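You operate a simulated robot arm through the tools that you are given. There is no shell and no other tool. Be economical: measure what you need, move in short steps, check, and stop when the job is done.

Carry out the task below with a simulated robot arm. There is one attempt and no reset: what you move stays moved.

TASK
Lift body and cup off the spilt sand and brush the bench clean.
Fine: both go on the black mat, upright, nothing more spilt; blue brush, put back.

It is judged by the outcome, as a careful person would: the job done as asked, and still so three seconds after it is handed in. It fails if anything else is knocked over, pushed out of place, dropped, spilled or broken.

THE ROBOT
A 7-joint arm with a two-finger parallel gripper, fixed in place. Base frame: the origin is at the foot of the arm, x ahead of it, y to its left, z up; the work surface is at about z = 0.85. Lengths are in m, angles in degrees, forces in N, time in s.
With the tool pointing down near the work surface it reaches from about 0.24 to 0.68 m from the base axis. Its first joint turns from -66.0 to 66.0 degrees. Payload 2.4 kg.
Tool frame: the origin (TCP) lies between the finger pads and is the grasp point; the fingertips stand 0.03 m ahead of it; z points along the fingers, y is the line along which they close. The gripper opens to 0.094 m. The fingers are 0.028 m wide and 0.01 m thick; the gripper's body (0.05 by 0.096 m) begins 0.055 m behind the TCP.
Orientation is that of the tool frame in the base frame, as a unit quaternion [w, x, y, z]. With the fingers straight down and closing along the base's y, the tool's x points along the base's -x, its y along +y and its z along -z.

THE INTERFACE
- The arm moves only by the tool nudge_tool. Its argument "commands" is a list of rows, each an object of numbers (a shift or turn left out is 0, a gripper value left out holds the last): "ax", "ay", "az": the turn, a rotation vector about the tool's x, y, z in degrees; "x", "y", "z": the shift along the tool's x, y, z in m; "jaw": the closure in counts, from 0 (fully open) to 255 (shut). In form: [{"ax": .., "ay": .., "az": .., "x": .., "y": .., "z": .., "jaw": ..}, ...]. A call has 1 to 8 rows; each row shifts and turns the commanded pose from where the row before left it, along the tool's axes as they then stand. A row lasts 0.2 s, in which the tool goes at most 0.05 m and 8.6 degrees; a call with a longer step from one row to the next is refused whole, and so is a gripper value outside its range. A pose out of reach is approached as far as the arm can. The call stops where the force on the tool passes 40 N (or 10 N more than at its start, if that is more) or the arm is blocked; 0.2 s more then pass. The fingers move at their own pace (about 0.153 m/s each) and stop on an object; they squeeze with about 41 N. The grip force told is the motor's: it shows also when the fingers shut on nothing. Time passes only in rows, and 0.2 s behind the last, so rows that do not move let the fingers close. It gives the time, the measured TCP pose, the force on the tool (base axes), the opening and the grip force at its end, in the units of the frame above (readings bear some noise).
- Cameras (640 x 400 px; columns grow to the right, rows downward): "scene" is fixed at [0.0414, 0.4745, 1.4465]; the picture's right is [-0.73, -0.68, 0.00], its down [-0.39, 0.41, -0.83] and it looks along [0.56, -0.60, -0.56] (base axes); focal length 321 px, centre (320, 200). "wrist" rides on the gripper at [-0.037, 0, -0.058] in the tool frame; the picture's right is [0.00, -1.00, 0.00], its down [0.97, 0.00, -0.24] and it looks along [0.24, 0.00, 0.97] (tool axes); focal length 218 px, centre (320, 200).
- capture(camera): a new picture of that camera. No time passes.
- point_at(camera, pixels): for up to 12 pixels [column, row] of the newest picture of that camera ("zoom" is the newest enlarged one), the place [x, y, z] in the base frame of the surface seen there, good to about 0.002 m. No time passes.
- zoom(camera, box): a new picture of the part [left, top, right, bottom] of that camera's present view, enlarged. No time passes.
- sign_off(): hands the job in; it is judged then, once.

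Work in short steps. Measure before you move; look again where a grasp or a placing could have gone wrong, and mend it. You have 80 turns and 54 pictures in all, the two below and enlarged ones among them. Open the gripper and draw the arm clear of the work before you hand the job in, unless the task says otherwise; then end with one line.

The tools are called after "Call:" as name(argument=value, ...) on one line, values as JSON. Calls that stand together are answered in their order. nudge_tool: Moves the arm, as the interface text tells. Its arguments: {"type":"object","properties":{"commands":{"type":"array"}},"required":["commands"]} The other tools are called the same way: capture (camera) takes a picture; point_at (camera, pixels) gives the place of the surface under pixels of a picture; zoom (camera, box) takes an enlarged picture of a part of a camera's view; sign_off () hands the job in.

At the start:

```text
t: 0.0
tcp_pos: [0.3209, 0.0416, 1.1347]
tcp_rot: [0.0, 0.0, 1.0, 0.0]
contact_force: [-0.2, 0.4, -0.4]
grip_width: 0.094
gripper_force: 0.0
```

scene: 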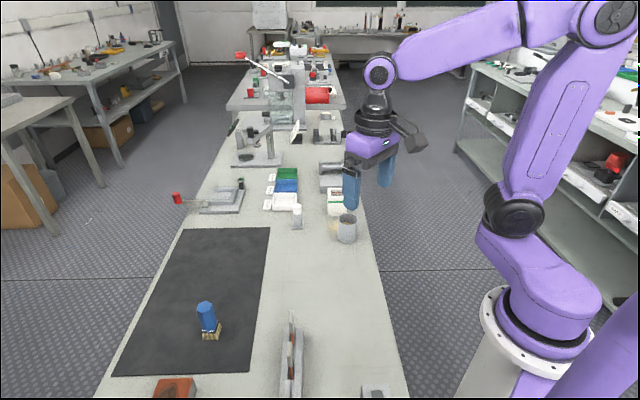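
wrist: 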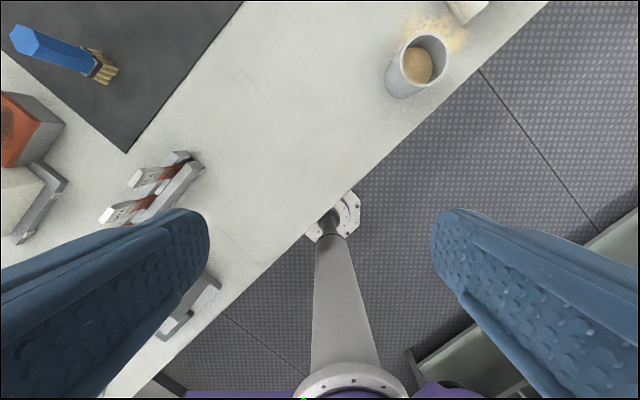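

The cup with sand sits near scene pixel (346,228), with sand and a white/red object behind it; the blue brush is on the mat at (209,320). I zoom in to identify them.

Call:
zoom(camera="scene", box=[250, 150, 400, 250])

Call:
zoom(camera="scene", box=[90, 200, 390, 400])

Call:
zoom(camera="wrist", box=[340, 0, 540, 125])

```text
4.00 times, centred on (325, 200) of scene
```

zoom: 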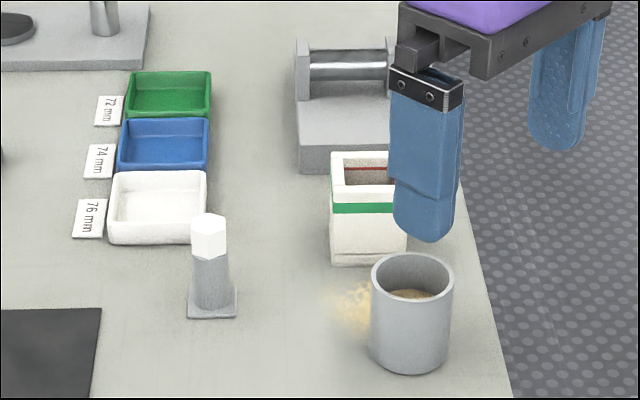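

```text
2.00 times, centred on (240, 300) of scene
```

zoom: 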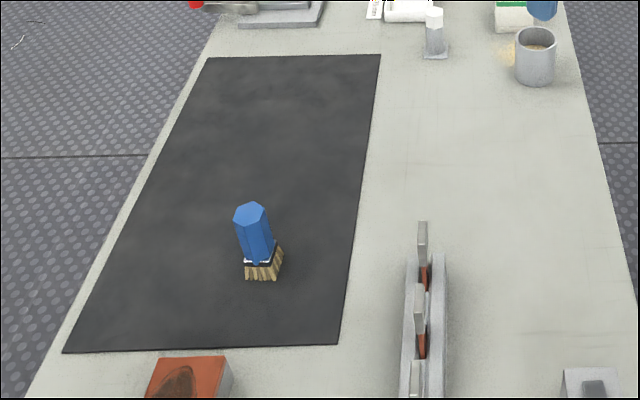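

```text
3.20 times, centred on (440, 62) of wrist
```

zoom: 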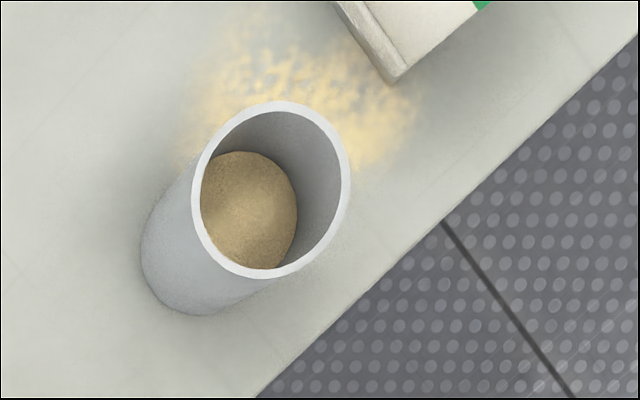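

Body = the white open box with green band; cup beside it; brush seems to stand on its bristles on the mat. I measure these points.

Call:
point_at(camera="wrist", pixels=[[398, 64], [445, 56], [418, 36], [418, 84], [418, 65], [390, 90], [465, 20], [430, 20], [20, 40], [95, 65], [108, 70], [126, 152]])

Call:
zoom(camera="scene", box=[170, 280, 260, 350])

Call:
point_at(camera="scene", pixels=[[206, 305], [210, 338], [221, 326], [116, 374], [258, 372], [184, 229], [268, 228], [332, 190], [333, 214], [342, 195], [351, 215], [342, 240]])

```text
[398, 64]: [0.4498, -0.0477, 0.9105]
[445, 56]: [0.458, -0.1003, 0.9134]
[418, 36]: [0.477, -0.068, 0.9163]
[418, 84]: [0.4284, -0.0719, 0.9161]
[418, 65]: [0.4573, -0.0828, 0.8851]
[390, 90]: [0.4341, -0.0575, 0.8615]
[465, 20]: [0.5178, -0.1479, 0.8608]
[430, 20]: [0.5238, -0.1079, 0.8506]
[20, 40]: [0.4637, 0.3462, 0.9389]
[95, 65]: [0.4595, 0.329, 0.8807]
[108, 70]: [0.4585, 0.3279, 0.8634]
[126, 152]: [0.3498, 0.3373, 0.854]
```

```text
5.71 times, centred on (215, 315) of scene
```

zoom: 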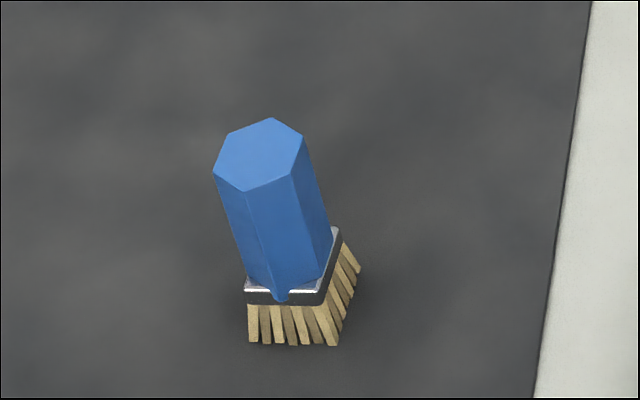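

```text
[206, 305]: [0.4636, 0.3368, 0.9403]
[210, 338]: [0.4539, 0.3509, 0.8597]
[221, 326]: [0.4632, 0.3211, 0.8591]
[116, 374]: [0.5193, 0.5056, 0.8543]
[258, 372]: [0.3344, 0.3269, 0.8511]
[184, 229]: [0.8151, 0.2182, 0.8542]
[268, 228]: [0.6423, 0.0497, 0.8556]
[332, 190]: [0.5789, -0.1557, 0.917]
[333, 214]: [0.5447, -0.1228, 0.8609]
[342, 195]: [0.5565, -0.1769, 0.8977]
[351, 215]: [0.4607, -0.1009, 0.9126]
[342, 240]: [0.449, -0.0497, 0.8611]
```

Cup: centre ≈(0.453,-0.074), Ø≈0.054, rim z 0.916. Brush stands at ≈(0.463,0.338), top 0.94. I move the wrist camera out over the body.

Call:
nudge_tool(commands=[{"x": -0.04, "y": -0.02}, {"x": -0.04, "y": -0.02}, {"x": -0.04, "y": -0.02}, {"x": -0.04, "y": -0.02}, {"x": -0.04, "y": -0.02}])

Call:
capture(camera="wrist")

Call:
capture(camera="scene")

```text
t: 1.2
tcp_pos: [0.5216, -0.0545, 1.1339]
tcp_rot: [0.0, -0.001, 1.0, 0.0]
contact_force: [0.1, -0.2, 0.0]
grip_width: 0.0941
gripper_force: 0.1
```

```text
47 pictures are left
```

wrist: 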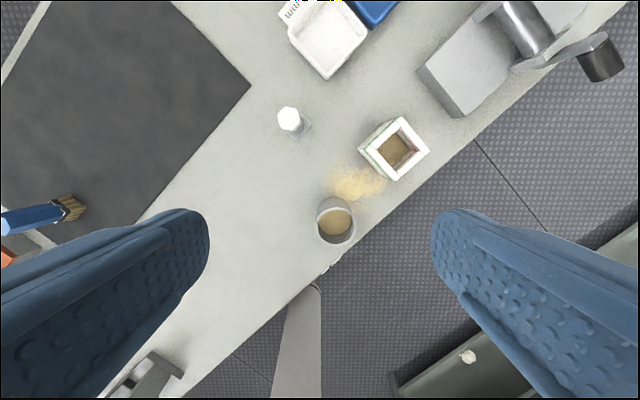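

```text
46 pictures are left
```

scene: 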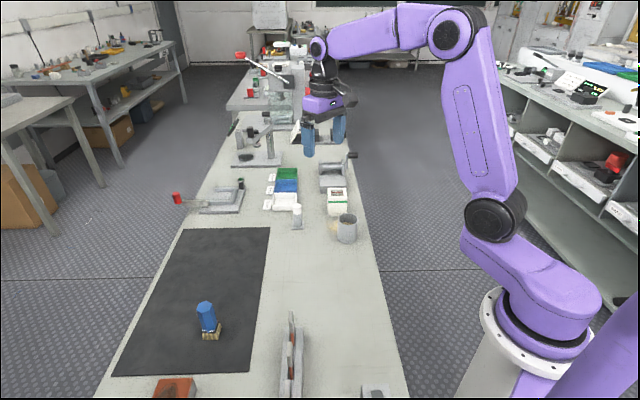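

Call:
zoom(camera="wrist", box=[280, 100, 440, 260])

Call:
zoom(camera="scene", box=[260, 160, 380, 250])

Call:
point_at(camera="wrist", pixels=[[401, 119], [428, 151], [396, 179], [367, 149], [397, 150], [336, 220], [319, 222], [354, 222], [337, 203], [337, 240], [332, 175], [360, 165]])

Call:
point_at(camera="wrist", pixels=[[330, 197], [370, 195], [385, 190], [340, 165], [289, 117], [308, 130], [360, 152], [420, 72], [453, 117], [250, 85], [470, 141], [345, 245]])

```text
2.50 times, centred on (360, 180) of wrist
```

zoom: 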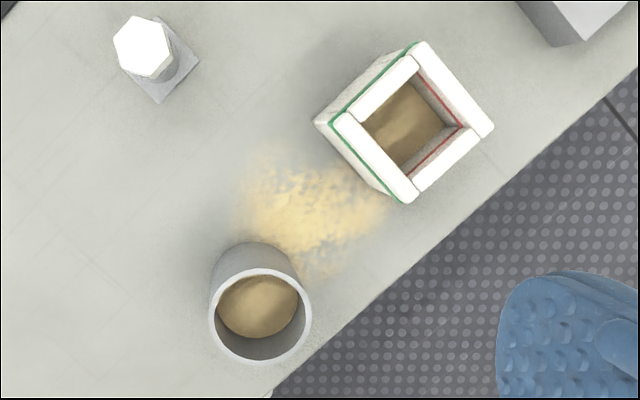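

```text
4.44 times, centred on (320, 205) of scene
```

zoom: 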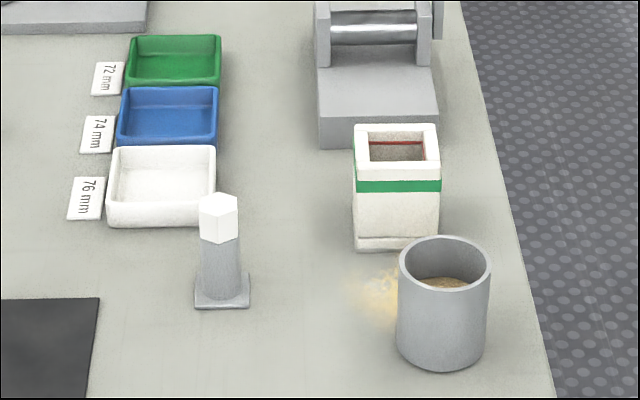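

```text
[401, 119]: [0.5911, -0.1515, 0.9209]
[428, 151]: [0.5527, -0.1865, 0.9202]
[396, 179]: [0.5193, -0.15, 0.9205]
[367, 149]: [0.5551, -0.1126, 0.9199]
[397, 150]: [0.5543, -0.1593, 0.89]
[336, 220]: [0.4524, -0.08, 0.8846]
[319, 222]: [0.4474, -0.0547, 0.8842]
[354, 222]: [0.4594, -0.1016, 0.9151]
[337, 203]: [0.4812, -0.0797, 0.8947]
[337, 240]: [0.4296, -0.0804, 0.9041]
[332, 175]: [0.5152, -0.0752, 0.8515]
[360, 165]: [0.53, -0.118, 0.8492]
```

```text
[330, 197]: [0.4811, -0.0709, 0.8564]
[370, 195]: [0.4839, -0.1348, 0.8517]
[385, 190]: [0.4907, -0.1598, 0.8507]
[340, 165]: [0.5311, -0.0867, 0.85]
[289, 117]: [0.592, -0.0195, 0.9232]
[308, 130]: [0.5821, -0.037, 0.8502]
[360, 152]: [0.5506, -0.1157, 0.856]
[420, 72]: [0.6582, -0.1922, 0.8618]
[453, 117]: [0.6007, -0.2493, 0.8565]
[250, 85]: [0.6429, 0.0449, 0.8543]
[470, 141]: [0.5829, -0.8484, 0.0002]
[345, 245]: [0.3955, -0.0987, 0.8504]
```

The body's top is a 0.052 m square centred ≈(0.555,-0.150), turned 45°, top z 0.92; spilt sand lies about (0.51,-0.11). I check the body's construction (seam near the bottom), and turn the tool 45° at height over it.

Call:
zoom(camera="scene", box=[312, 180, 364, 248])

Call:
nudge_tool(commands=[{"az": 7.5, "x": -0.005, "y": -0.016}, {"az": 7.5, "x": -0.005, "y": -0.016}, {"az": 7.5, "x": -0.005, "y": -0.016}, {"az": 7.5}, {"az": 7.5}, {"az": 7.5}, {}])

Call:
capture(camera="wrist")

```text
5.88 times, centred on (338, 214) of scene
```

zoom: 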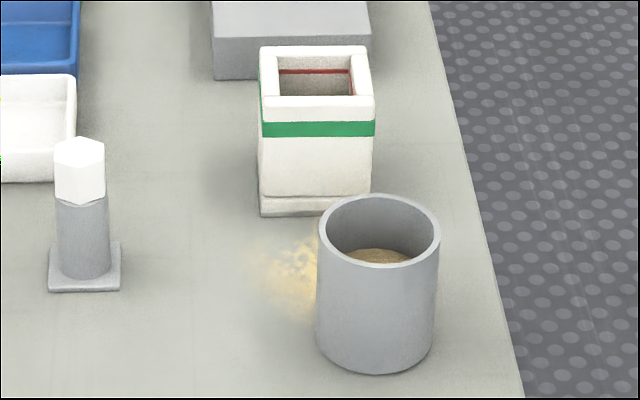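

```text
t: 2.8
tcp_pos: [0.5304, -0.1079, 1.1347]
tcp_rot: [-0.001, 0.383, 0.924, -0.001]
contact_force: [-0.7, 0.3, -0.2]
grip_width: 0.0941
gripper_force: 0.0
```

```text
42 pictures are left
```

wrist: 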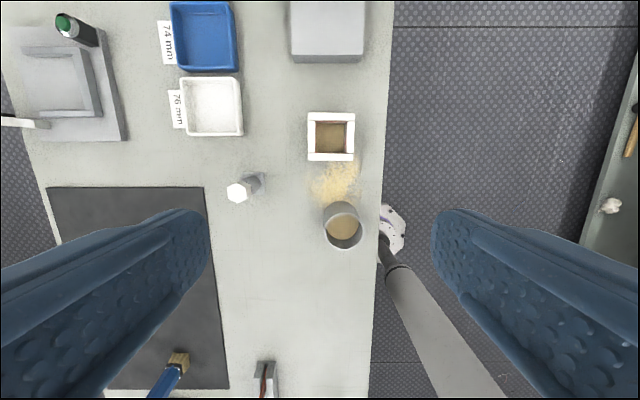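

The box now appears square to the picture, top corners (308,113)–(355,160). I refine its position and the base seam.

Call:
point_at(camera="wrist", pixels=[[310, 115], [353, 115], [353, 157], [310, 157], [331, 157], [309, 140], [354, 140], [342, 204], [326, 225], [360, 228], [343, 248], [330, 161]])

Call:
zoom(camera="wrist", box=[290, 100, 380, 260])

```text
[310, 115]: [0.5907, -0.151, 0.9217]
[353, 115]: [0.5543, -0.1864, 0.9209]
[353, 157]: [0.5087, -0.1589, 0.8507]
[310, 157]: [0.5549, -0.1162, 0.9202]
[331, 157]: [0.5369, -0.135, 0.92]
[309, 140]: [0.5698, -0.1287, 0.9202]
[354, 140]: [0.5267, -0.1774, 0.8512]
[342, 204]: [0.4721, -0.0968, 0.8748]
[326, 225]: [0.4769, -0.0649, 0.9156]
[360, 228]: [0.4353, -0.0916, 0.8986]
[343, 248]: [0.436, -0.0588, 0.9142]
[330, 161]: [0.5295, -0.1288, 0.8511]
```

```text
2.50 times, centred on (335, 180) of wrist
```

zoom: 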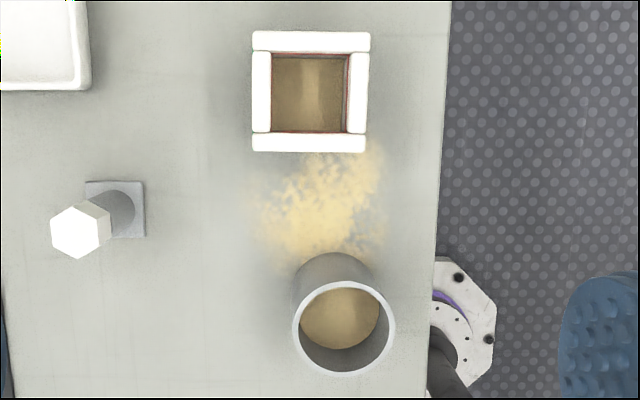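

Body centre ≈(0.555,-0.152). I move above it and descend to z≈0.965 with open fingers, then look.

Call:
nudge_tool(commands=[{"x": -0.0243, "y": -0.0069}, {"x": -0.0243, "y": -0.0069}, {"z": 0.04}, {"z": 0.04}, {"z": 0.04}, {"z": 0.04}, {"z": 0.01}, {}])

Call:
capture(camera="wrist")

Call:
zoom(camera="scene", box=[280, 140, 400, 250])

```text
t: 4.6
tcp_pos: [0.5525, -0.1511, 0.9633]
tcp_rot: [0.0, 0.382, 0.924, 0.0]
contact_force: [-0.1, 0.2, 0.0]
grip_width: 0.0938
gripper_force: 0.1
```

```text
40 pictures are left
```

wrist: 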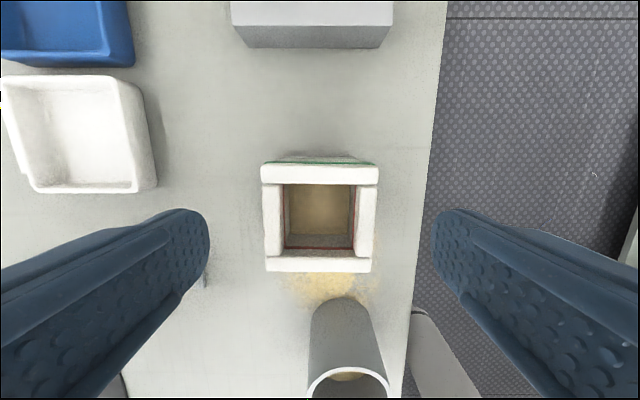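

```text
3.64 times, centred on (340, 195) of scene
```

zoom: 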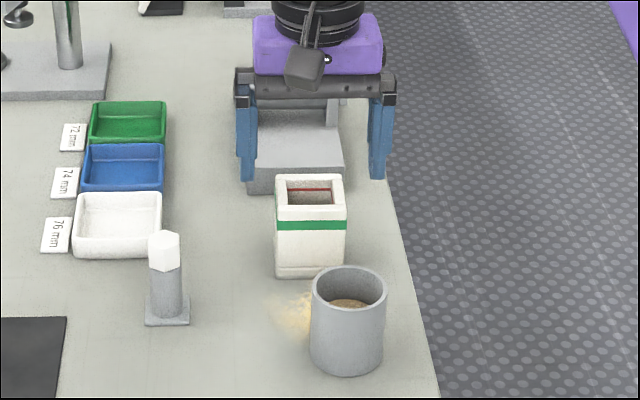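

Fingers straddle the body cleanly. Descend low (tips just above the bench) so the pads span the base seam, then close.

Call:
nudge_tool(commands=[{"x": -0.0024, "z": 0.026}, {"z": 0.026}, {"z": 0.025}, {}, {"jaw": 120}, {}])

Call:
capture(camera="wrist")

```text
t: 6.0
tcp_pos: [0.5583, -0.1518, 0.8872]
tcp_rot: [0.0, 0.382, 0.924, 0.0]
contact_force: [-0.1, -0.6, -0.7]
grip_width: 0.0601
gripper_force: 40.8
```

```text
38 pictures are left
```

wrist: 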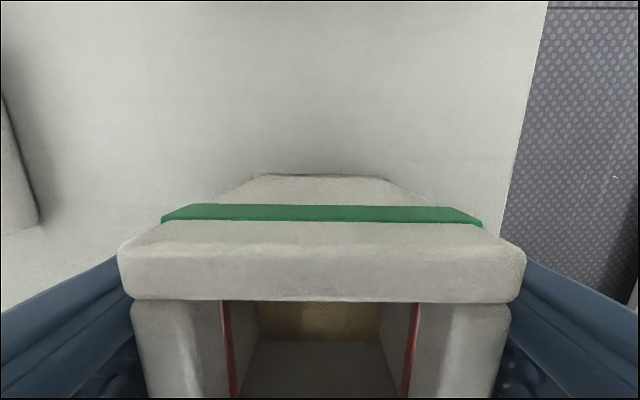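

Grip stopped at 0.060 m with 41 N. I command a firmer hold, and lift just 1 cm to test.

Call:
nudge_tool(commands=[{"jaw": 255}, {}, {"z": -0.005}, {"z": -0.005}, {}])

Call:
zoom(camera="scene", box=[290, 160, 390, 250])

Call:
capture(camera="wrist")

```text
t: 7.2
tcp_pos: [0.5578, -0.1526, 0.8981]
tcp_rot: [0.0, 0.383, 0.924, -0.001]
contact_force: [-0.4, -0.2, -3.8]
grip_width: 0.0602
gripper_force: 41.2
```

```text
4.44 times, centred on (340, 205) of scene
```

zoom: 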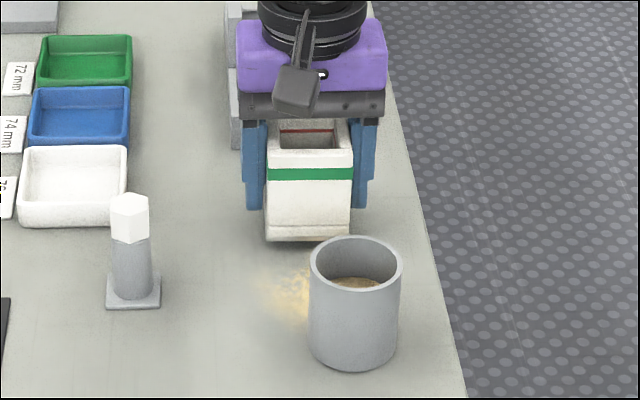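

```text
36 pictures are left
```

wrist: 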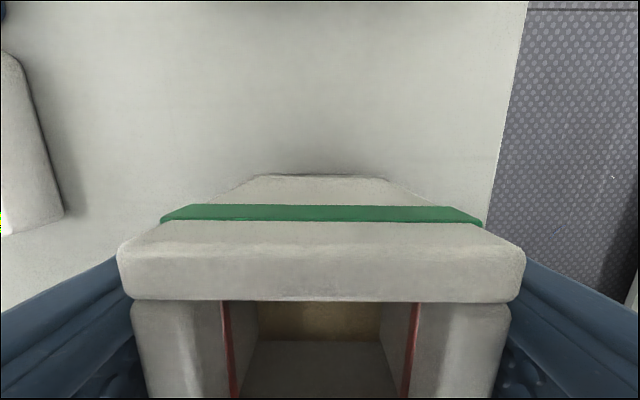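

Whole body rises with its base (≈3.8 N). I lift it clear and carry smoothly towards the mat.

Call:
nudge_tool(commands=[{"z": -0.015}, {"z": -0.025}, {"z": -0.03}, {"z": -0.03}, {"z": -0.015}, {"x": 0.006, "y": 0.008}, {"x": 0.012, "y": 0.016}, {"x": 0.0165, "y": 0.0223}])

Call:
nudge_tool(commands=[{"x": 0.0165, "y": 0.0223}, {"x": 0.0165, "y": 0.0223}, {"x": 0.0165, "y": 0.0223}, {"x": 0.0165, "y": 0.0223}, {"x": 0.0165, "y": 0.0223}, {"x": 0.0165, "y": 0.0223}, {"x": 0.0165, "y": 0.0223}, {"x": 0.0165, "y": 0.0223}])

Call:
nudge_tool(commands=[{"x": 0.0165, "y": 0.0223}, {"x": 0.01, "y": 0.014}, {"x": 0.005, "y": 0.007}, {}])

Call:
capture(camera="scene")

Call:
capture(camera="wrist")

```text
t: 9.0
tcp_pos: [0.5646, -0.0973, 1.0136]
tcp_rot: [0.0, 0.383, 0.924, 0.0]
contact_force: [-0.5, -0.4, -3.3]
grip_width: 0.0603
gripper_force: 40.8
```

```text
t: 10.8
tcp_pos: [0.5976, 0.1225, 1.0118]
tcp_rot: [0.0, 0.382, 0.924, 0.0]
contact_force: [0.3, -0.1, -3.0]
grip_width: 0.06
gripper_force: 41.1
```

```text
t: 11.8
tcp_pos: [0.6067, 0.1768, 1.0117]
tcp_rot: [0.0, 0.383, 0.924, 0.0]
contact_force: [-0.4, -0.1, -3.6]
grip_width: 0.0601
gripper_force: 40.9
```

```text
35 pictures are left
```

scene: 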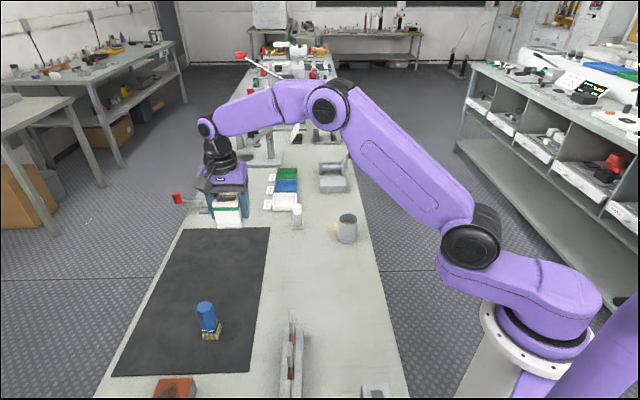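

```text
34 pictures are left
```

wrist: 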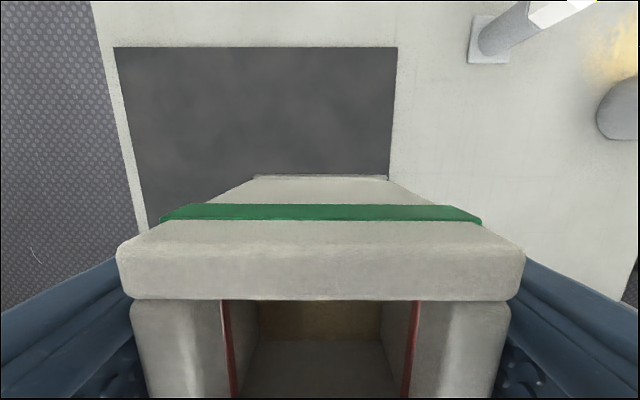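

Above the mat at (0.607,0.177). I lower the body gently to just above mat contact.

Call:
nudge_tool(commands=[{"z": 0.02}, {"z": 0.03}, {"z": 0.03}, {"z": 0.02}, {"z": 0.01}, {"z": 0.004}, {}])

Call:
zoom(camera="scene", box=[170, 170, 290, 270])

```text
t: 13.4
tcp_pos: [0.6061, 0.1773, 0.8971]
tcp_rot: [0.0, 0.383, 0.924, -0.001]
contact_force: [0.2, 0.4, -3.3]
grip_width: 0.06
gripper_force: 40.6
```

```text
4.00 times, centred on (230, 220) of scene
```

zoom: 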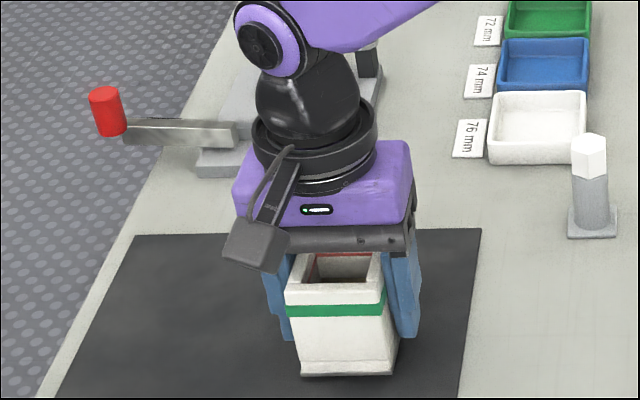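

Almost down and on the mat; go down in 2 mm steps to contact.

Call:
nudge_tool(commands=[{"z": 0.002}, {"z": 0.002}, {"z": 0.0015}, {}])

```text
t: 14.4
tcp_pos: [0.6063, 0.1773, 0.8921]
tcp_rot: [0.0, 0.382, 0.924, 0.0]
contact_force: [-0.5, -0.1, -3.9]
grip_width: 0.0599
gripper_force: 41.2
```

Call:
nudge_tool(commands=[{"z": 0.001}, {}])

Call:
nudge_tool(commands=[{"z": 0.001}, {}])

```text
t: 15.0
tcp_pos: [0.6074, 0.1766, 0.8914]
tcp_rot: [0.0, 0.383, 0.924, -0.001]
contact_force: [0.9, -0.4, -4.0]
grip_width: 0.06
gripper_force: 41.1
```

```text
t: 15.6
tcp_pos: [0.608, 0.1765, 0.8899]
tcp_rot: [-0.001, 0.382, 0.924, -0.001]
contact_force: [0.2, -0.2, -3.6]
grip_width: 0.0601
gripper_force: 41.5
```

Call:
nudge_tool(commands=[{"z": 0.001}, {}])

Call:
nudge_tool(commands=[{"z": 0.001}, {}])

```text
t: 16.2
tcp_pos: [0.6058, 0.1774, 0.8904]
tcp_rot: [0.0, 0.382, 0.924, 0.0]
contact_force: [-4.3, -3.3, 11.3]
grip_width: 0.06
gripper_force: 41.1
```

```text
t: 16.8
tcp_pos: [0.6056, 0.1767, 0.8915]
tcp_rot: [0.002, 0.383, 0.924, 0.002]
contact_force: [-3.1, -3.2, 27.7]
grip_width: 0.0601
gripper_force: 40.8
```

Contact made. I back off 1 mm and open slowly.

Call:
nudge_tool(commands=[{"z": -0.0015}, {"jaw": 70}, {"jaw": 40}, {"jaw": 0}, {}])

Call:
nudge_tool(commands=[{"z": -0.02}, {"z": -0.03}, {"z": -0.04}, {"z": -0.04}, {"z": -0.03}, {}])

Call:
capture(camera="wrist")

Call:
capture(camera="scene")

```text
t: 18.0
tcp_pos: [0.6066, 0.1762, 0.8913]
tcp_rot: [-0.001, 0.383, 0.924, 0.0]
contact_force: [0.2, -0.5, 0.0]
grip_width: 0.0941
gripper_force: 0.1
```

```text
t: 19.4
tcp_pos: [0.6084, 0.1763, 1.0506]
tcp_rot: [0.0, 0.383, 0.924, 0.0]
contact_force: [0.5, -0.3, 0.7]
grip_width: 0.0939
gripper_force: 0.0
```

```text
32 pictures are left
```

wrist: 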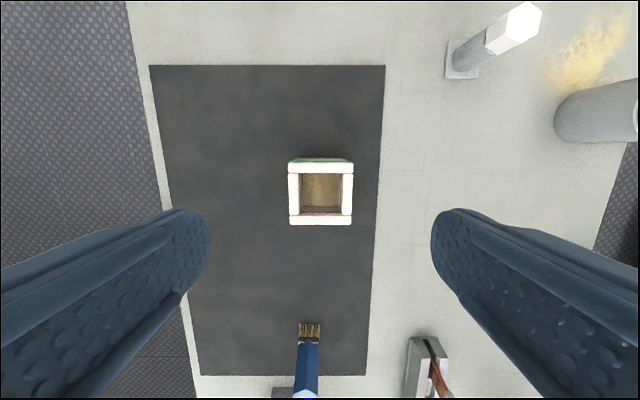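

```text
31 pictures are left
```

scene: 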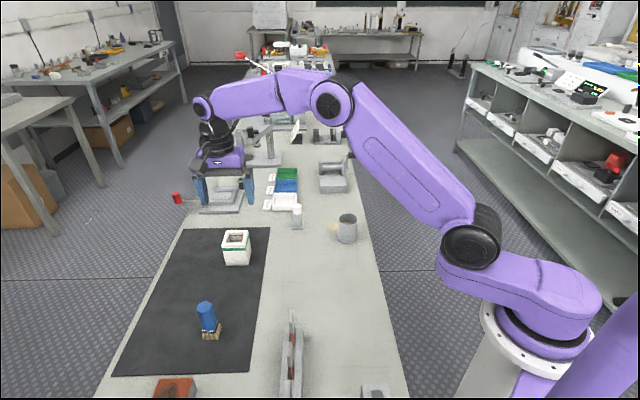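

Body stands upright on the mat. Now over the cup.

Call:
nudge_tool(commands=[{"x": -0.0097, "y": -0.041}, {"x": -0.0097, "y": -0.041}, {"x": -0.0097, "y": -0.041}, {"x": -0.0097, "y": -0.041}, {"x": -0.0097, "y": -0.041}, {"x": -0.0097, "y": -0.041}, {"x": -0.0097, "y": -0.041}, {}])

Call:
capture(camera="wrist")

```text
t: 21.2
tcp_pos: [0.4506, -0.0728, 1.0493]
tcp_rot: [0.0, 0.382, 0.924, 0.001]
contact_force: [0.3, 0.7, -0.3]
grip_width: 0.0939
gripper_force: 0.0
```

```text
30 pictures are left
```

wrist: 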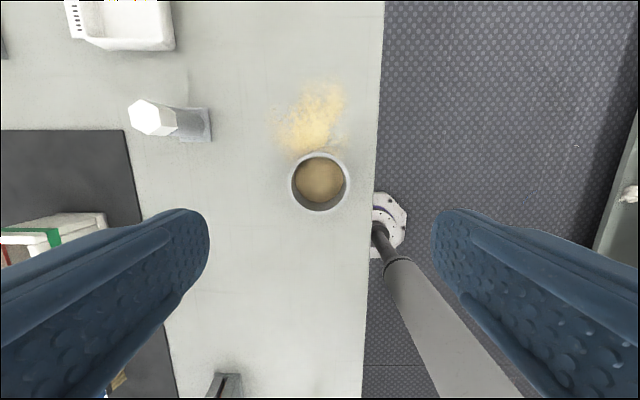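

Call:
point_at(camera="wrist", pixels=[[290, 182], [347, 182], [319, 153], [319, 210], [310, 90], [340, 100], [280, 130], [300, 150], [340, 140], [350, 165]])

Call:
zoom(camera="wrist", box=[250, 60, 390, 220])

```text
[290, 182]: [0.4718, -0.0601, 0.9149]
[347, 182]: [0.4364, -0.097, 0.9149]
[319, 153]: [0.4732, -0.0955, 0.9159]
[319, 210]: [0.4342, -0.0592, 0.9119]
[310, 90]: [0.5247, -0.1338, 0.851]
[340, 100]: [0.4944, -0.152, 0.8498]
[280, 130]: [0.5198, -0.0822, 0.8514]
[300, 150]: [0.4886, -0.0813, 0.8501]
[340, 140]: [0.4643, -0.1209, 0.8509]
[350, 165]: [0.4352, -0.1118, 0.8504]
```

```text
2.50 times, centred on (320, 140) of wrist
```

zoom: 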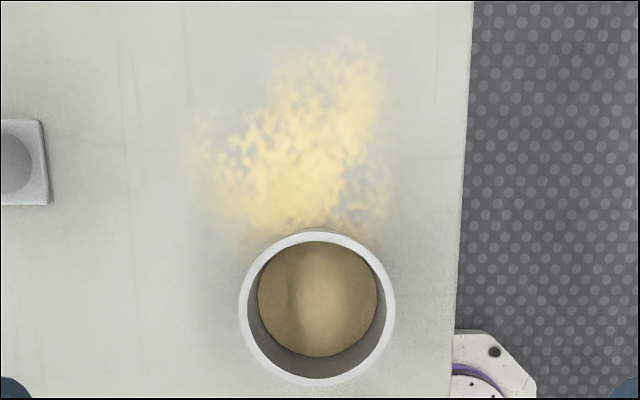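

Cup centre ≈(0.454,-0.078). Descend and grip.

Call:
nudge_tool(commands=[{"x": -0.006, "y": -0.0013, "z": 0.03}, {"z": 0.04}, {"z": 0.04}, {"z": 0.03}, {"z": 0.022}, {}, {"jaw": 140}, {"jaw": 255}])

Call:
nudge_tool(commands=[{}, {"z": -0.005}, {"z": -0.005}, {}])

Call:
zoom(camera="scene", box=[290, 180, 400, 260])

Call:
capture(camera="wrist")

```text
t: 23.0
tcp_pos: [0.4555, -0.0795, 0.8867]
tcp_rot: [0.0, 0.383, 0.924, -0.001]
contact_force: [0.6, 0.3, -0.4]
grip_width: 0.0562
gripper_force: 41.4
```

```text
t: 24.0
tcp_pos: [0.4565, -0.08, 0.8972]
tcp_rot: [0.0, 0.383, 0.924, 0.001]
contact_force: [0.6, -1.1, -0.7]
grip_width: 0.0565
gripper_force: 40.7
```

```text
5.00 times, centred on (345, 220) of scene
```

zoom: 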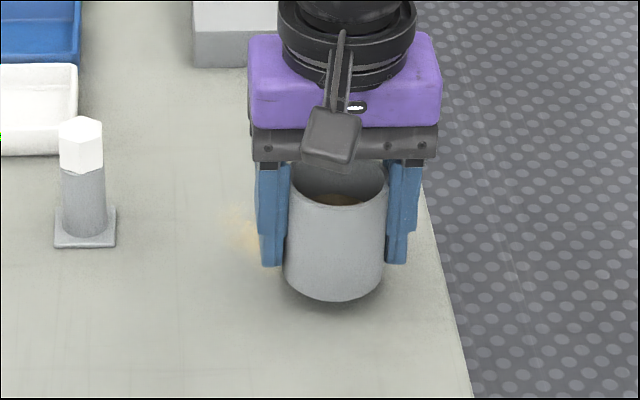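

```text
27 pictures are left
```

wrist: 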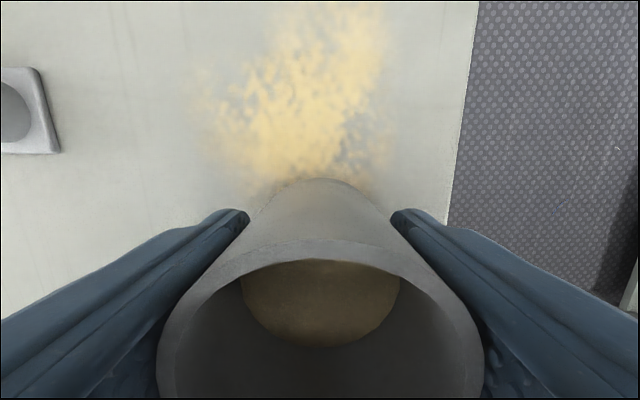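

Cup held level and clear of the bench. Lift and carry to (0.533,0.242) on the mat.

Call:
nudge_tool(commands=[{"z": -0.015}, {"z": -0.03}, {"z": -0.03}, {"z": -0.015}, {"x": 0.0059, "y": 0.0096}, {"x": 0.0103, "y": 0.0168}, {"x": 0.0147, "y": 0.024}, {"x": 0.0147, "y": 0.024}])

Call:
nudge_tool(commands=[{"x": 0.0147, "y": 0.024}, {"x": 0.0147, "y": 0.024}, {"x": 0.0147, "y": 0.024}, {"x": 0.0147, "y": 0.024}, {"x": 0.0147, "y": 0.024}, {"x": 0.0147, "y": 0.024}, {"x": 0.0147, "y": 0.024}, {"x": 0.0118, "y": 0.0192}])

Call:
nudge_tool(commands=[{"x": 0.0073, "y": 0.012}, {"x": 0.0051, "y": 0.0084}, {}, {"z": 0.02}, {"z": 0.03}, {"z": 0.025}, {"z": 0.012}, {}])

Call:
zoom(camera="scene", box=[130, 190, 310, 350])

```text
t: 25.8
tcp_pos: [0.4754, 0.0038, 0.9895]
tcp_rot: [0.0, 0.382, 0.924, 0.001]
contact_force: [0.2, 0.7, -1.1]
grip_width: 0.0566
gripper_force: 41.1
```

```text
t: 27.6
tcp_pos: [0.5263, 0.2177, 0.9897]
tcp_rot: [0.0, 0.382, 0.924, -0.001]
contact_force: [0.7, 0.3, -1.5]
grip_width: 0.0566
gripper_force: 41.2
```

```text
t: 29.4
tcp_pos: [0.5328, 0.2423, 0.9009]
tcp_rot: [0.0, 0.382, 0.924, -0.001]
contact_force: [0.5, -0.2, -2.3]
grip_width: 0.0564
gripper_force: 41.2
```

```text
2.50 times, centred on (220, 270) of scene
```

zoom: 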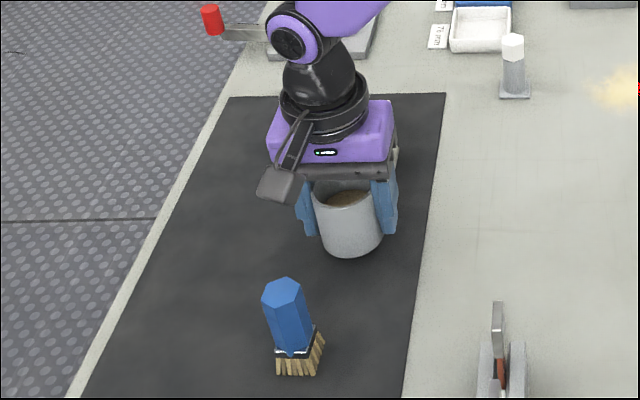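

Call:
nudge_tool(commands=[{"z": 0.005}, {"z": 0.003}, {"z": 0.002}, {}])

Call:
nudge_tool(commands=[{"z": 0.001}, {}])

```text
t: 30.4
tcp_pos: [0.5324, 0.2423, 0.8926]
tcp_rot: [-0.001, 0.383, 0.924, 0.0]
contact_force: [0.8, 0.4, -1.1]
grip_width: 0.0563
gripper_force: 41.3
```

```text
t: 31.0
tcp_pos: [0.5322, 0.2428, 0.8906]
tcp_rot: [0.0, 0.383, 0.924, 0.0]
contact_force: [-0.9, 0.1, -1.6]
grip_width: 0.0567
gripper_force: 40.7
```

Call:
nudge_tool(commands=[{"z": 0.001}, {}])

```text
t: 31.6
tcp_pos: [0.5333, 0.2428, 0.8893]
tcp_rot: [0.0, 0.383, 0.924, 0.0]
contact_force: [0.0, -0.4, -1.2]
grip_width: 0.0565
gripper_force: 41.1
```

Call:
nudge_tool(commands=[{"z": 0.001}, {}])

```text
t: 32.2
tcp_pos: [0.5325, 0.2411, 0.8878]
tcp_rot: [0.001, 0.383, 0.924, 0.0]
contact_force: [0.0, -0.7, 1.7]
grip_width: 0.0566
gripper_force: 40.6
```

Contact. Open and rise.

Call:
nudge_tool(commands=[{"jaw": 80}, {"jaw": 40}, {"jaw": 0}, {}, {"z": -0.02}, {"z": -0.03}, {"z": -0.04}, {"z": -0.04}])

Call:
capture(camera="wrist")

Call:
zoom(camera="scene", box=[130, 190, 310, 350])

```text
t: 34.0
tcp_pos: [0.5319, 0.2419, 1.0183]
tcp_rot: [0.0, 0.383, 0.924, -0.001]
contact_force: [-0.7, -1.1, 0.2]
grip_width: 0.0941
gripper_force: 0.1
```

```text
25 pictures are left
```

wrist: 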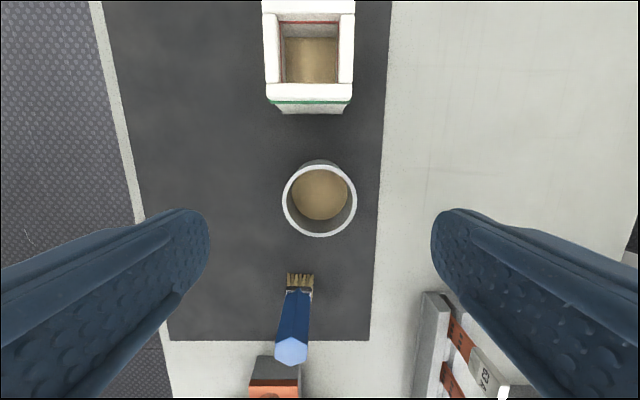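

```text
2.50 times, centred on (220, 270) of scene
```

zoom: 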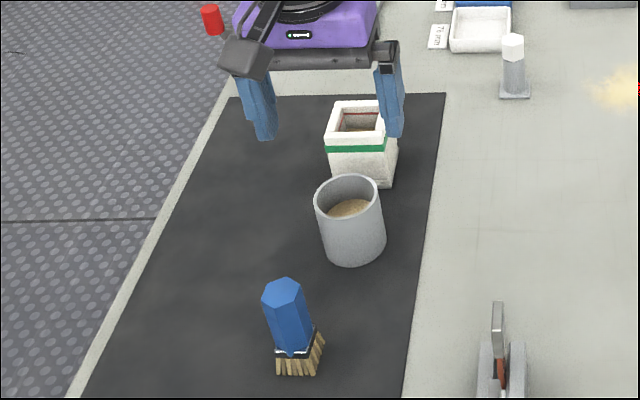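

Both stand upright. Now over the brush.

Call:
nudge_tool(commands=[{"z": -0.03}, {"x": 0.029, "y": 0.005}, {"x": 0.029, "y": 0.005}, {"x": 0.029, "y": 0.005}, {"x": 0.029, "y": 0.005}, {}])

Call:
capture(camera="wrist")

```text
t: 35.4
tcp_pos: [0.4608, 0.338, 1.051]
tcp_rot: [0.001, 0.383, 0.924, 0.0]
contact_force: [0.3, -1.0, 0.0]
grip_width: 0.0938
gripper_force: 0.0
```

```text
23 pictures are left
```

wrist: 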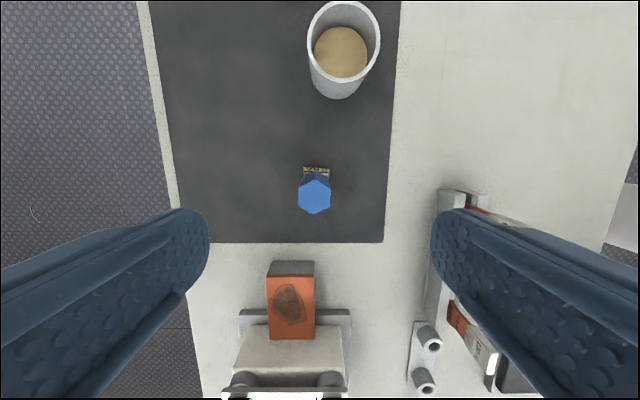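

Call:
zoom(camera="wrist", box=[270, 150, 360, 230])

Call:
point_at(camera="wrist", pixels=[[314, 195], [301, 195], [328, 195], [314, 178], [314, 211], [305, 168], [329, 168], [316, 174]])

```text
5.00 times, centred on (315, 190) of wrist
```

zoom: 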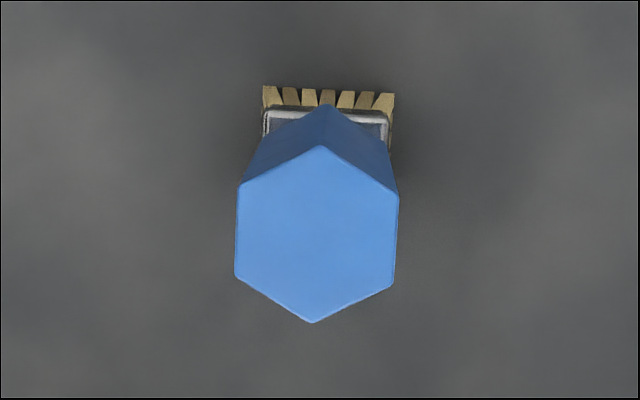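

```text
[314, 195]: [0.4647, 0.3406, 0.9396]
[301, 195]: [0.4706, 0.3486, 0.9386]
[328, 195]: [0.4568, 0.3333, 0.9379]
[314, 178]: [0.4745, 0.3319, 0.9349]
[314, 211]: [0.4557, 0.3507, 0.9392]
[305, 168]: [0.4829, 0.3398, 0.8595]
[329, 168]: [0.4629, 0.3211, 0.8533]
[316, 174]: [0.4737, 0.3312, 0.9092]
```

Handle centre ≈(0.464,0.341), flats face the fingers. I check how high the rack right of the mat is before descending.

Call:
point_at(camera="wrist", pixels=[[447, 193], [436, 210], [475, 196], [440, 240], [290, 265], [310, 312], [270, 270], [384, 241]])

Call:
nudge_tool(commands=[{"y": 0.0044, "jaw": 110}, {}, {"z": 0.03}, {"z": 0.03}, {"z": 0.02}, {}])

Call:
capture(camera="wrist")

```text
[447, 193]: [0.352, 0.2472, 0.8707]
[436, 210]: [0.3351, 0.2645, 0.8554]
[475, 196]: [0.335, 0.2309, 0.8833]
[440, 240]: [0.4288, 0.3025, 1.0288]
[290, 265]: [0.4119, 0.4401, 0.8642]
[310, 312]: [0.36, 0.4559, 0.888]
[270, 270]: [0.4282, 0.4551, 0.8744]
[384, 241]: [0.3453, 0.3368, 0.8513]
```

```text
t: 36.8
tcp_pos: [0.4684, 0.3396, 0.9702]
tcp_rot: [0.0, 0.383, 0.924, 0.0]
contact_force: [-0.4, 0.1, -0.9]
grip_width: 0.0534
gripper_force: 0.0
```

```text
21 pictures are left
```

wrist: 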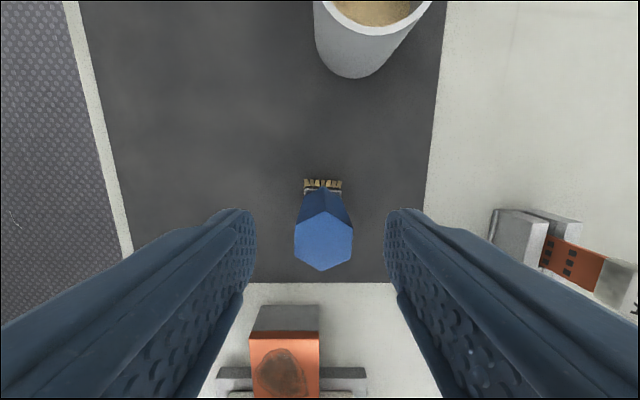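

Call:
nudge_tool(commands=[{"x": 0.002, "z": 0.025}, {"z": 0.02}, {"z": 0.01}, {}, {"jaw": 255}, {}, {}])

Call:
capture(camera="wrist")

```text
t: 38.4
tcp_pos: [0.4644, 0.3407, 0.9147]
tcp_rot: [0.0, 0.383, 0.924, -0.001]
contact_force: [-0.4, -0.5, -0.4]
grip_width: 0.027
gripper_force: 40.7
```

```text
20 pictures are left
```

wrist: 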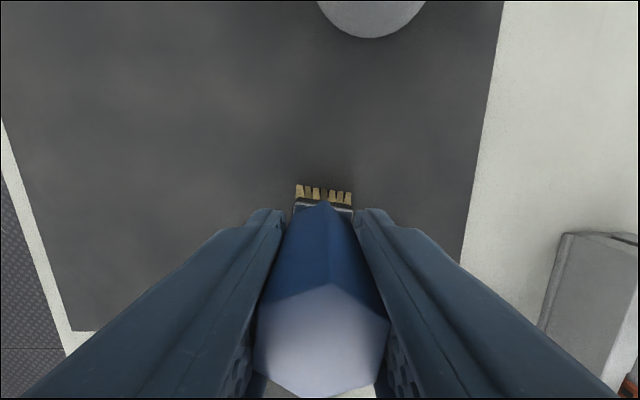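

Brush held (width 0.027, TCP z 0.9147 on mat). Lift and carry it beside the sand.

Call:
nudge_tool(commands=[{"z": -0.01}, {"z": -0.035}, {"z": -0.045}, {"z": -0.03}, {"x": -0.033, "y": -0.0237}, {"x": -0.033, "y": -0.0237}, {"x": -0.033, "y": -0.0237}, {"x": -0.033, "y": -0.0237}])

Call:
nudge_tool(commands=[{"x": -0.033, "y": -0.0237}, {"x": -0.033, "y": -0.0237}, {"x": -0.033, "y": -0.0237}, {"x": -0.033, "y": -0.0237}, {"x": -0.033, "y": -0.0237}, {"x": -0.033, "y": -0.0237}, {}])

Call:
capture(camera="wrist")

Call:
zoom(camera="scene", box=[270, 160, 390, 250])

```text
t: 40.2
tcp_pos: [0.4915, 0.1805, 1.032]
tcp_rot: [0.0, 0.383, 0.924, 0.0]
contact_force: [-0.2, -0.1, -0.2]
grip_width: 0.026
gripper_force: 40.9
```

```text
t: 41.8
tcp_pos: [0.5312, -0.0591, 1.0332]
tcp_rot: [0.0, 0.383, 0.924, -0.001]
contact_force: [0.0, -0.6, -0.8]
grip_width: 0.0261
gripper_force: 41.4
```

```text
19 pictures are left
```

wrist: 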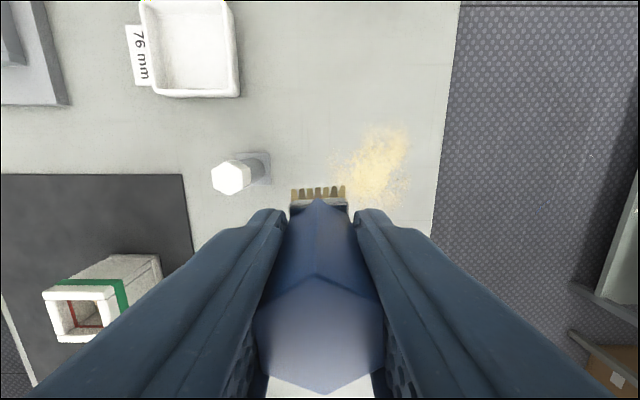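

```text
4.44 times, centred on (330, 205) of scene
```

zoom: 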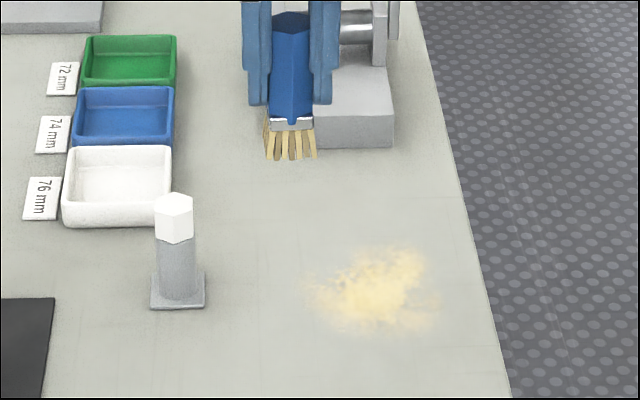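

Sand is fully exposed in the scene picture. I measure its outline.

Call:
point_at(camera="zoom", pixels=[[305, 290], [350, 250], [395, 243], [425, 255], [440, 300], [410, 330], [370, 335], [330, 325], [378, 290], [480, 290], [205, 300]])

```text
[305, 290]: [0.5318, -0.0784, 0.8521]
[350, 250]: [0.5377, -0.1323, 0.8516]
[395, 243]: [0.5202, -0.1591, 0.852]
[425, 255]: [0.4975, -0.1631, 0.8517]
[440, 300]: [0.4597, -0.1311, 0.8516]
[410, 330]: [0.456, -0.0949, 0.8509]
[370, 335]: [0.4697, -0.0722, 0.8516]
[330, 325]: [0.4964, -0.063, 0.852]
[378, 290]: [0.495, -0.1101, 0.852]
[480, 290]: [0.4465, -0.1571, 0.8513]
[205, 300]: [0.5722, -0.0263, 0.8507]
```

Sand spans ±0.05 m about (0.497,-0.112), with the bench edge 0.067 m off on the right. I go to the first stroke's start and lower to just above the bench.

Call:
nudge_tool(commands=[{"x": -0.04, "y": -0.008}, {"x": -0.0385, "y": -0.008}, {"z": 0.04}, {"z": 0.04}, {"z": 0.028}, {"z": 0.01}, {}])

Call:
nudge_tool(commands=[{"z": 0.003}, {"z": 0.001}, {}])

```text
t: 43.4
tcp_pos: [0.5757, -0.1261, 0.9151]
tcp_rot: [0.001, 0.383, 0.924, 0.0]
contact_force: [0.7, -0.8, -0.2]
grip_width: 0.0264
gripper_force: 40.8
```

```text
t: 44.2
tcp_pos: [0.5756, -0.1251, 0.9117]
tcp_rot: [0.001, 0.383, 0.924, 0.001]
contact_force: [-1.7, -0.1, 11.8]
grip_width: 0.0262
gripper_force: 41.0
```

Contact, ~12 N. First stroke along tool x.

Call:
nudge_tool(commands=[{"x": 0.03, "z": -0.0003}, {"x": 0.03}, {"x": 0.035}, {"x": 0.035}, {}])

Call:
zoom(camera="scene", box=[270, 160, 390, 250])

```text
t: 45.4
tcp_pos: [0.4852, -0.0325, 0.9136]
tcp_rot: [0.003, 0.383, 0.924, 0.001]
contact_force: [7.5, -3.2, 23.8]
grip_width: 0.0251
gripper_force: 41.6
```

```text
4.44 times, centred on (330, 205) of scene
```

zoom: 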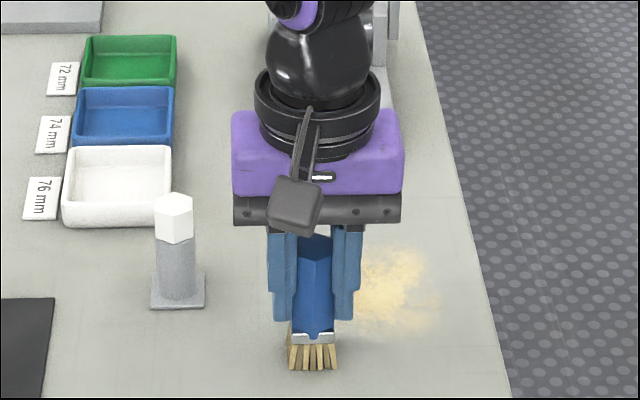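

Brushed sand disappears. Force is a bit high (24 N), so I ease up ~1 mm and do the next strokes, stepping 0.02 m sideways.

Call:
nudge_tool(commands=[{"z": -0.001}, {"y": -0.02}, {"x": -0.0325}, {"x": -0.0325}, {"x": -0.0325}, {"x": -0.0325}, {}])

```text
t: 47.0
tcp_pos: [0.5618, -0.1423, 0.9111]
tcp_rot: [0.001, 0.383, 0.924, 0.0]
contact_force: [-5.6, 3.2, 15.8]
grip_width: 0.0253
gripper_force: 41.1
```

Call:
nudge_tool(commands=[{"y": -0.02}, {"x": 0.0325}, {"x": 0.0325}, {"x": 0.0325}, {"x": 0.0325}, {}])

Call:
nudge_tool(commands=[{"y": -0.02}, {"x": -0.0325}, {"x": -0.0325}, {"x": -0.0325}, {"x": -0.0325}, {}])

Call:
zoom(camera="scene", box=[270, 160, 390, 250])

```text
t: 48.4
tcp_pos: [0.4542, -0.0621, 0.9122]
tcp_rot: [0.001, 0.383, 0.924, 0.001]
contact_force: [4.1, -2.7, 12.1]
grip_width: 0.0256
gripper_force: 40.6
```

```text
t: 49.8
tcp_pos: [0.5327, -0.1673, 0.9124]
tcp_rot: [-0.001, 0.383, 0.924, 0.0]
contact_force: [-2.3, 0.5, 8.9]
grip_width: 0.0252
gripper_force: 40.7
```

```text
4.44 times, centred on (330, 205) of scene
```

zoom: 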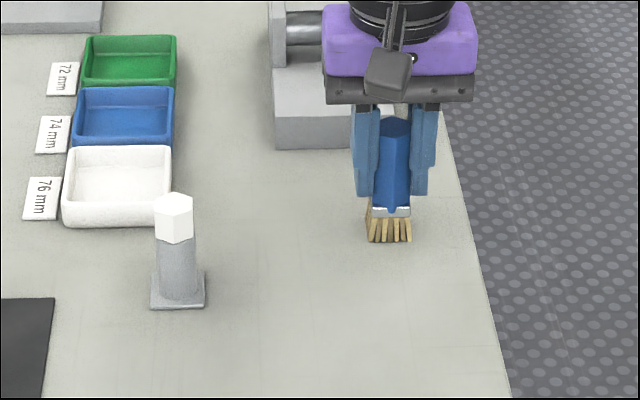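

Little is visible now; two more strokes on the right side cover the rest.

Call:
nudge_tool(commands=[{"y": -0.018}, {"x": 0.0325}, {"x": 0.0325}, {"x": 0.0325}, {"x": 0.0325}, {}])

Call:
nudge_tool(commands=[{"y": -0.01}, {"x": -0.0325}, {"x": -0.0325}, {"x": -0.0325}, {"x": -0.0325}, {}])

Call:
nudge_tool(commands=[{"z": -0.02}, {"z": -0.04}, {"z": -0.03}, {"z": -0.03}, {"y": 0.04, "x": 0.02}, {"y": 0.04, "x": 0.02}, {"y": 0.04, "x": 0.02}, {}])

Call:
zoom(camera="scene", box=[270, 160, 390, 250])

Call:
capture(camera="wrist")

```text
t: 51.2
tcp_pos: [0.4272, -0.0884, 0.9148]
tcp_rot: [0.0, 0.383, 0.924, 0.0]
contact_force: [-0.1, 0.5, -0.1]
grip_width: 0.0253
gripper_force: 41.3
```

```text
t: 52.6
tcp_pos: [0.5113, -0.1894, 0.9148]
tcp_rot: [0.0, 0.383, 0.924, 0.0]
contact_force: [1.1, -0.2, -0.5]
grip_width: 0.0251
gripper_force: 41.1
```

```text
t: 54.4
tcp_pos: [0.5546, -0.0606, 1.0328]
tcp_rot: [0.0, 0.383, 0.924, 0.0]
contact_force: [-0.6, -0.1, -0.6]
grip_width: 0.0254
gripper_force: 40.9
```

```text
4.44 times, centred on (330, 205) of scene
```

zoom: 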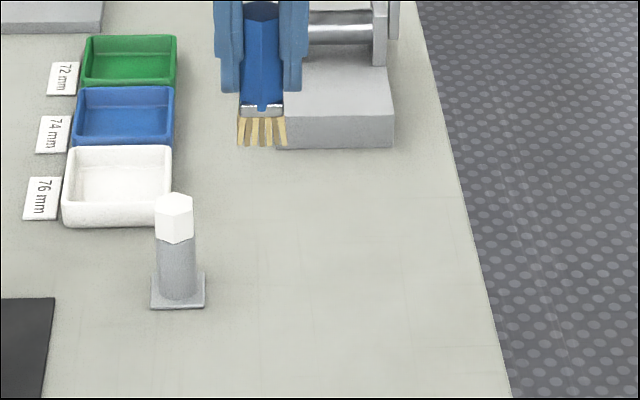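

```text
14 pictures are left
```

wrist: 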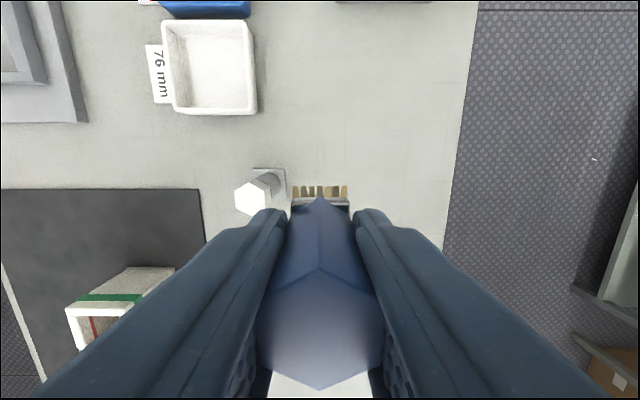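

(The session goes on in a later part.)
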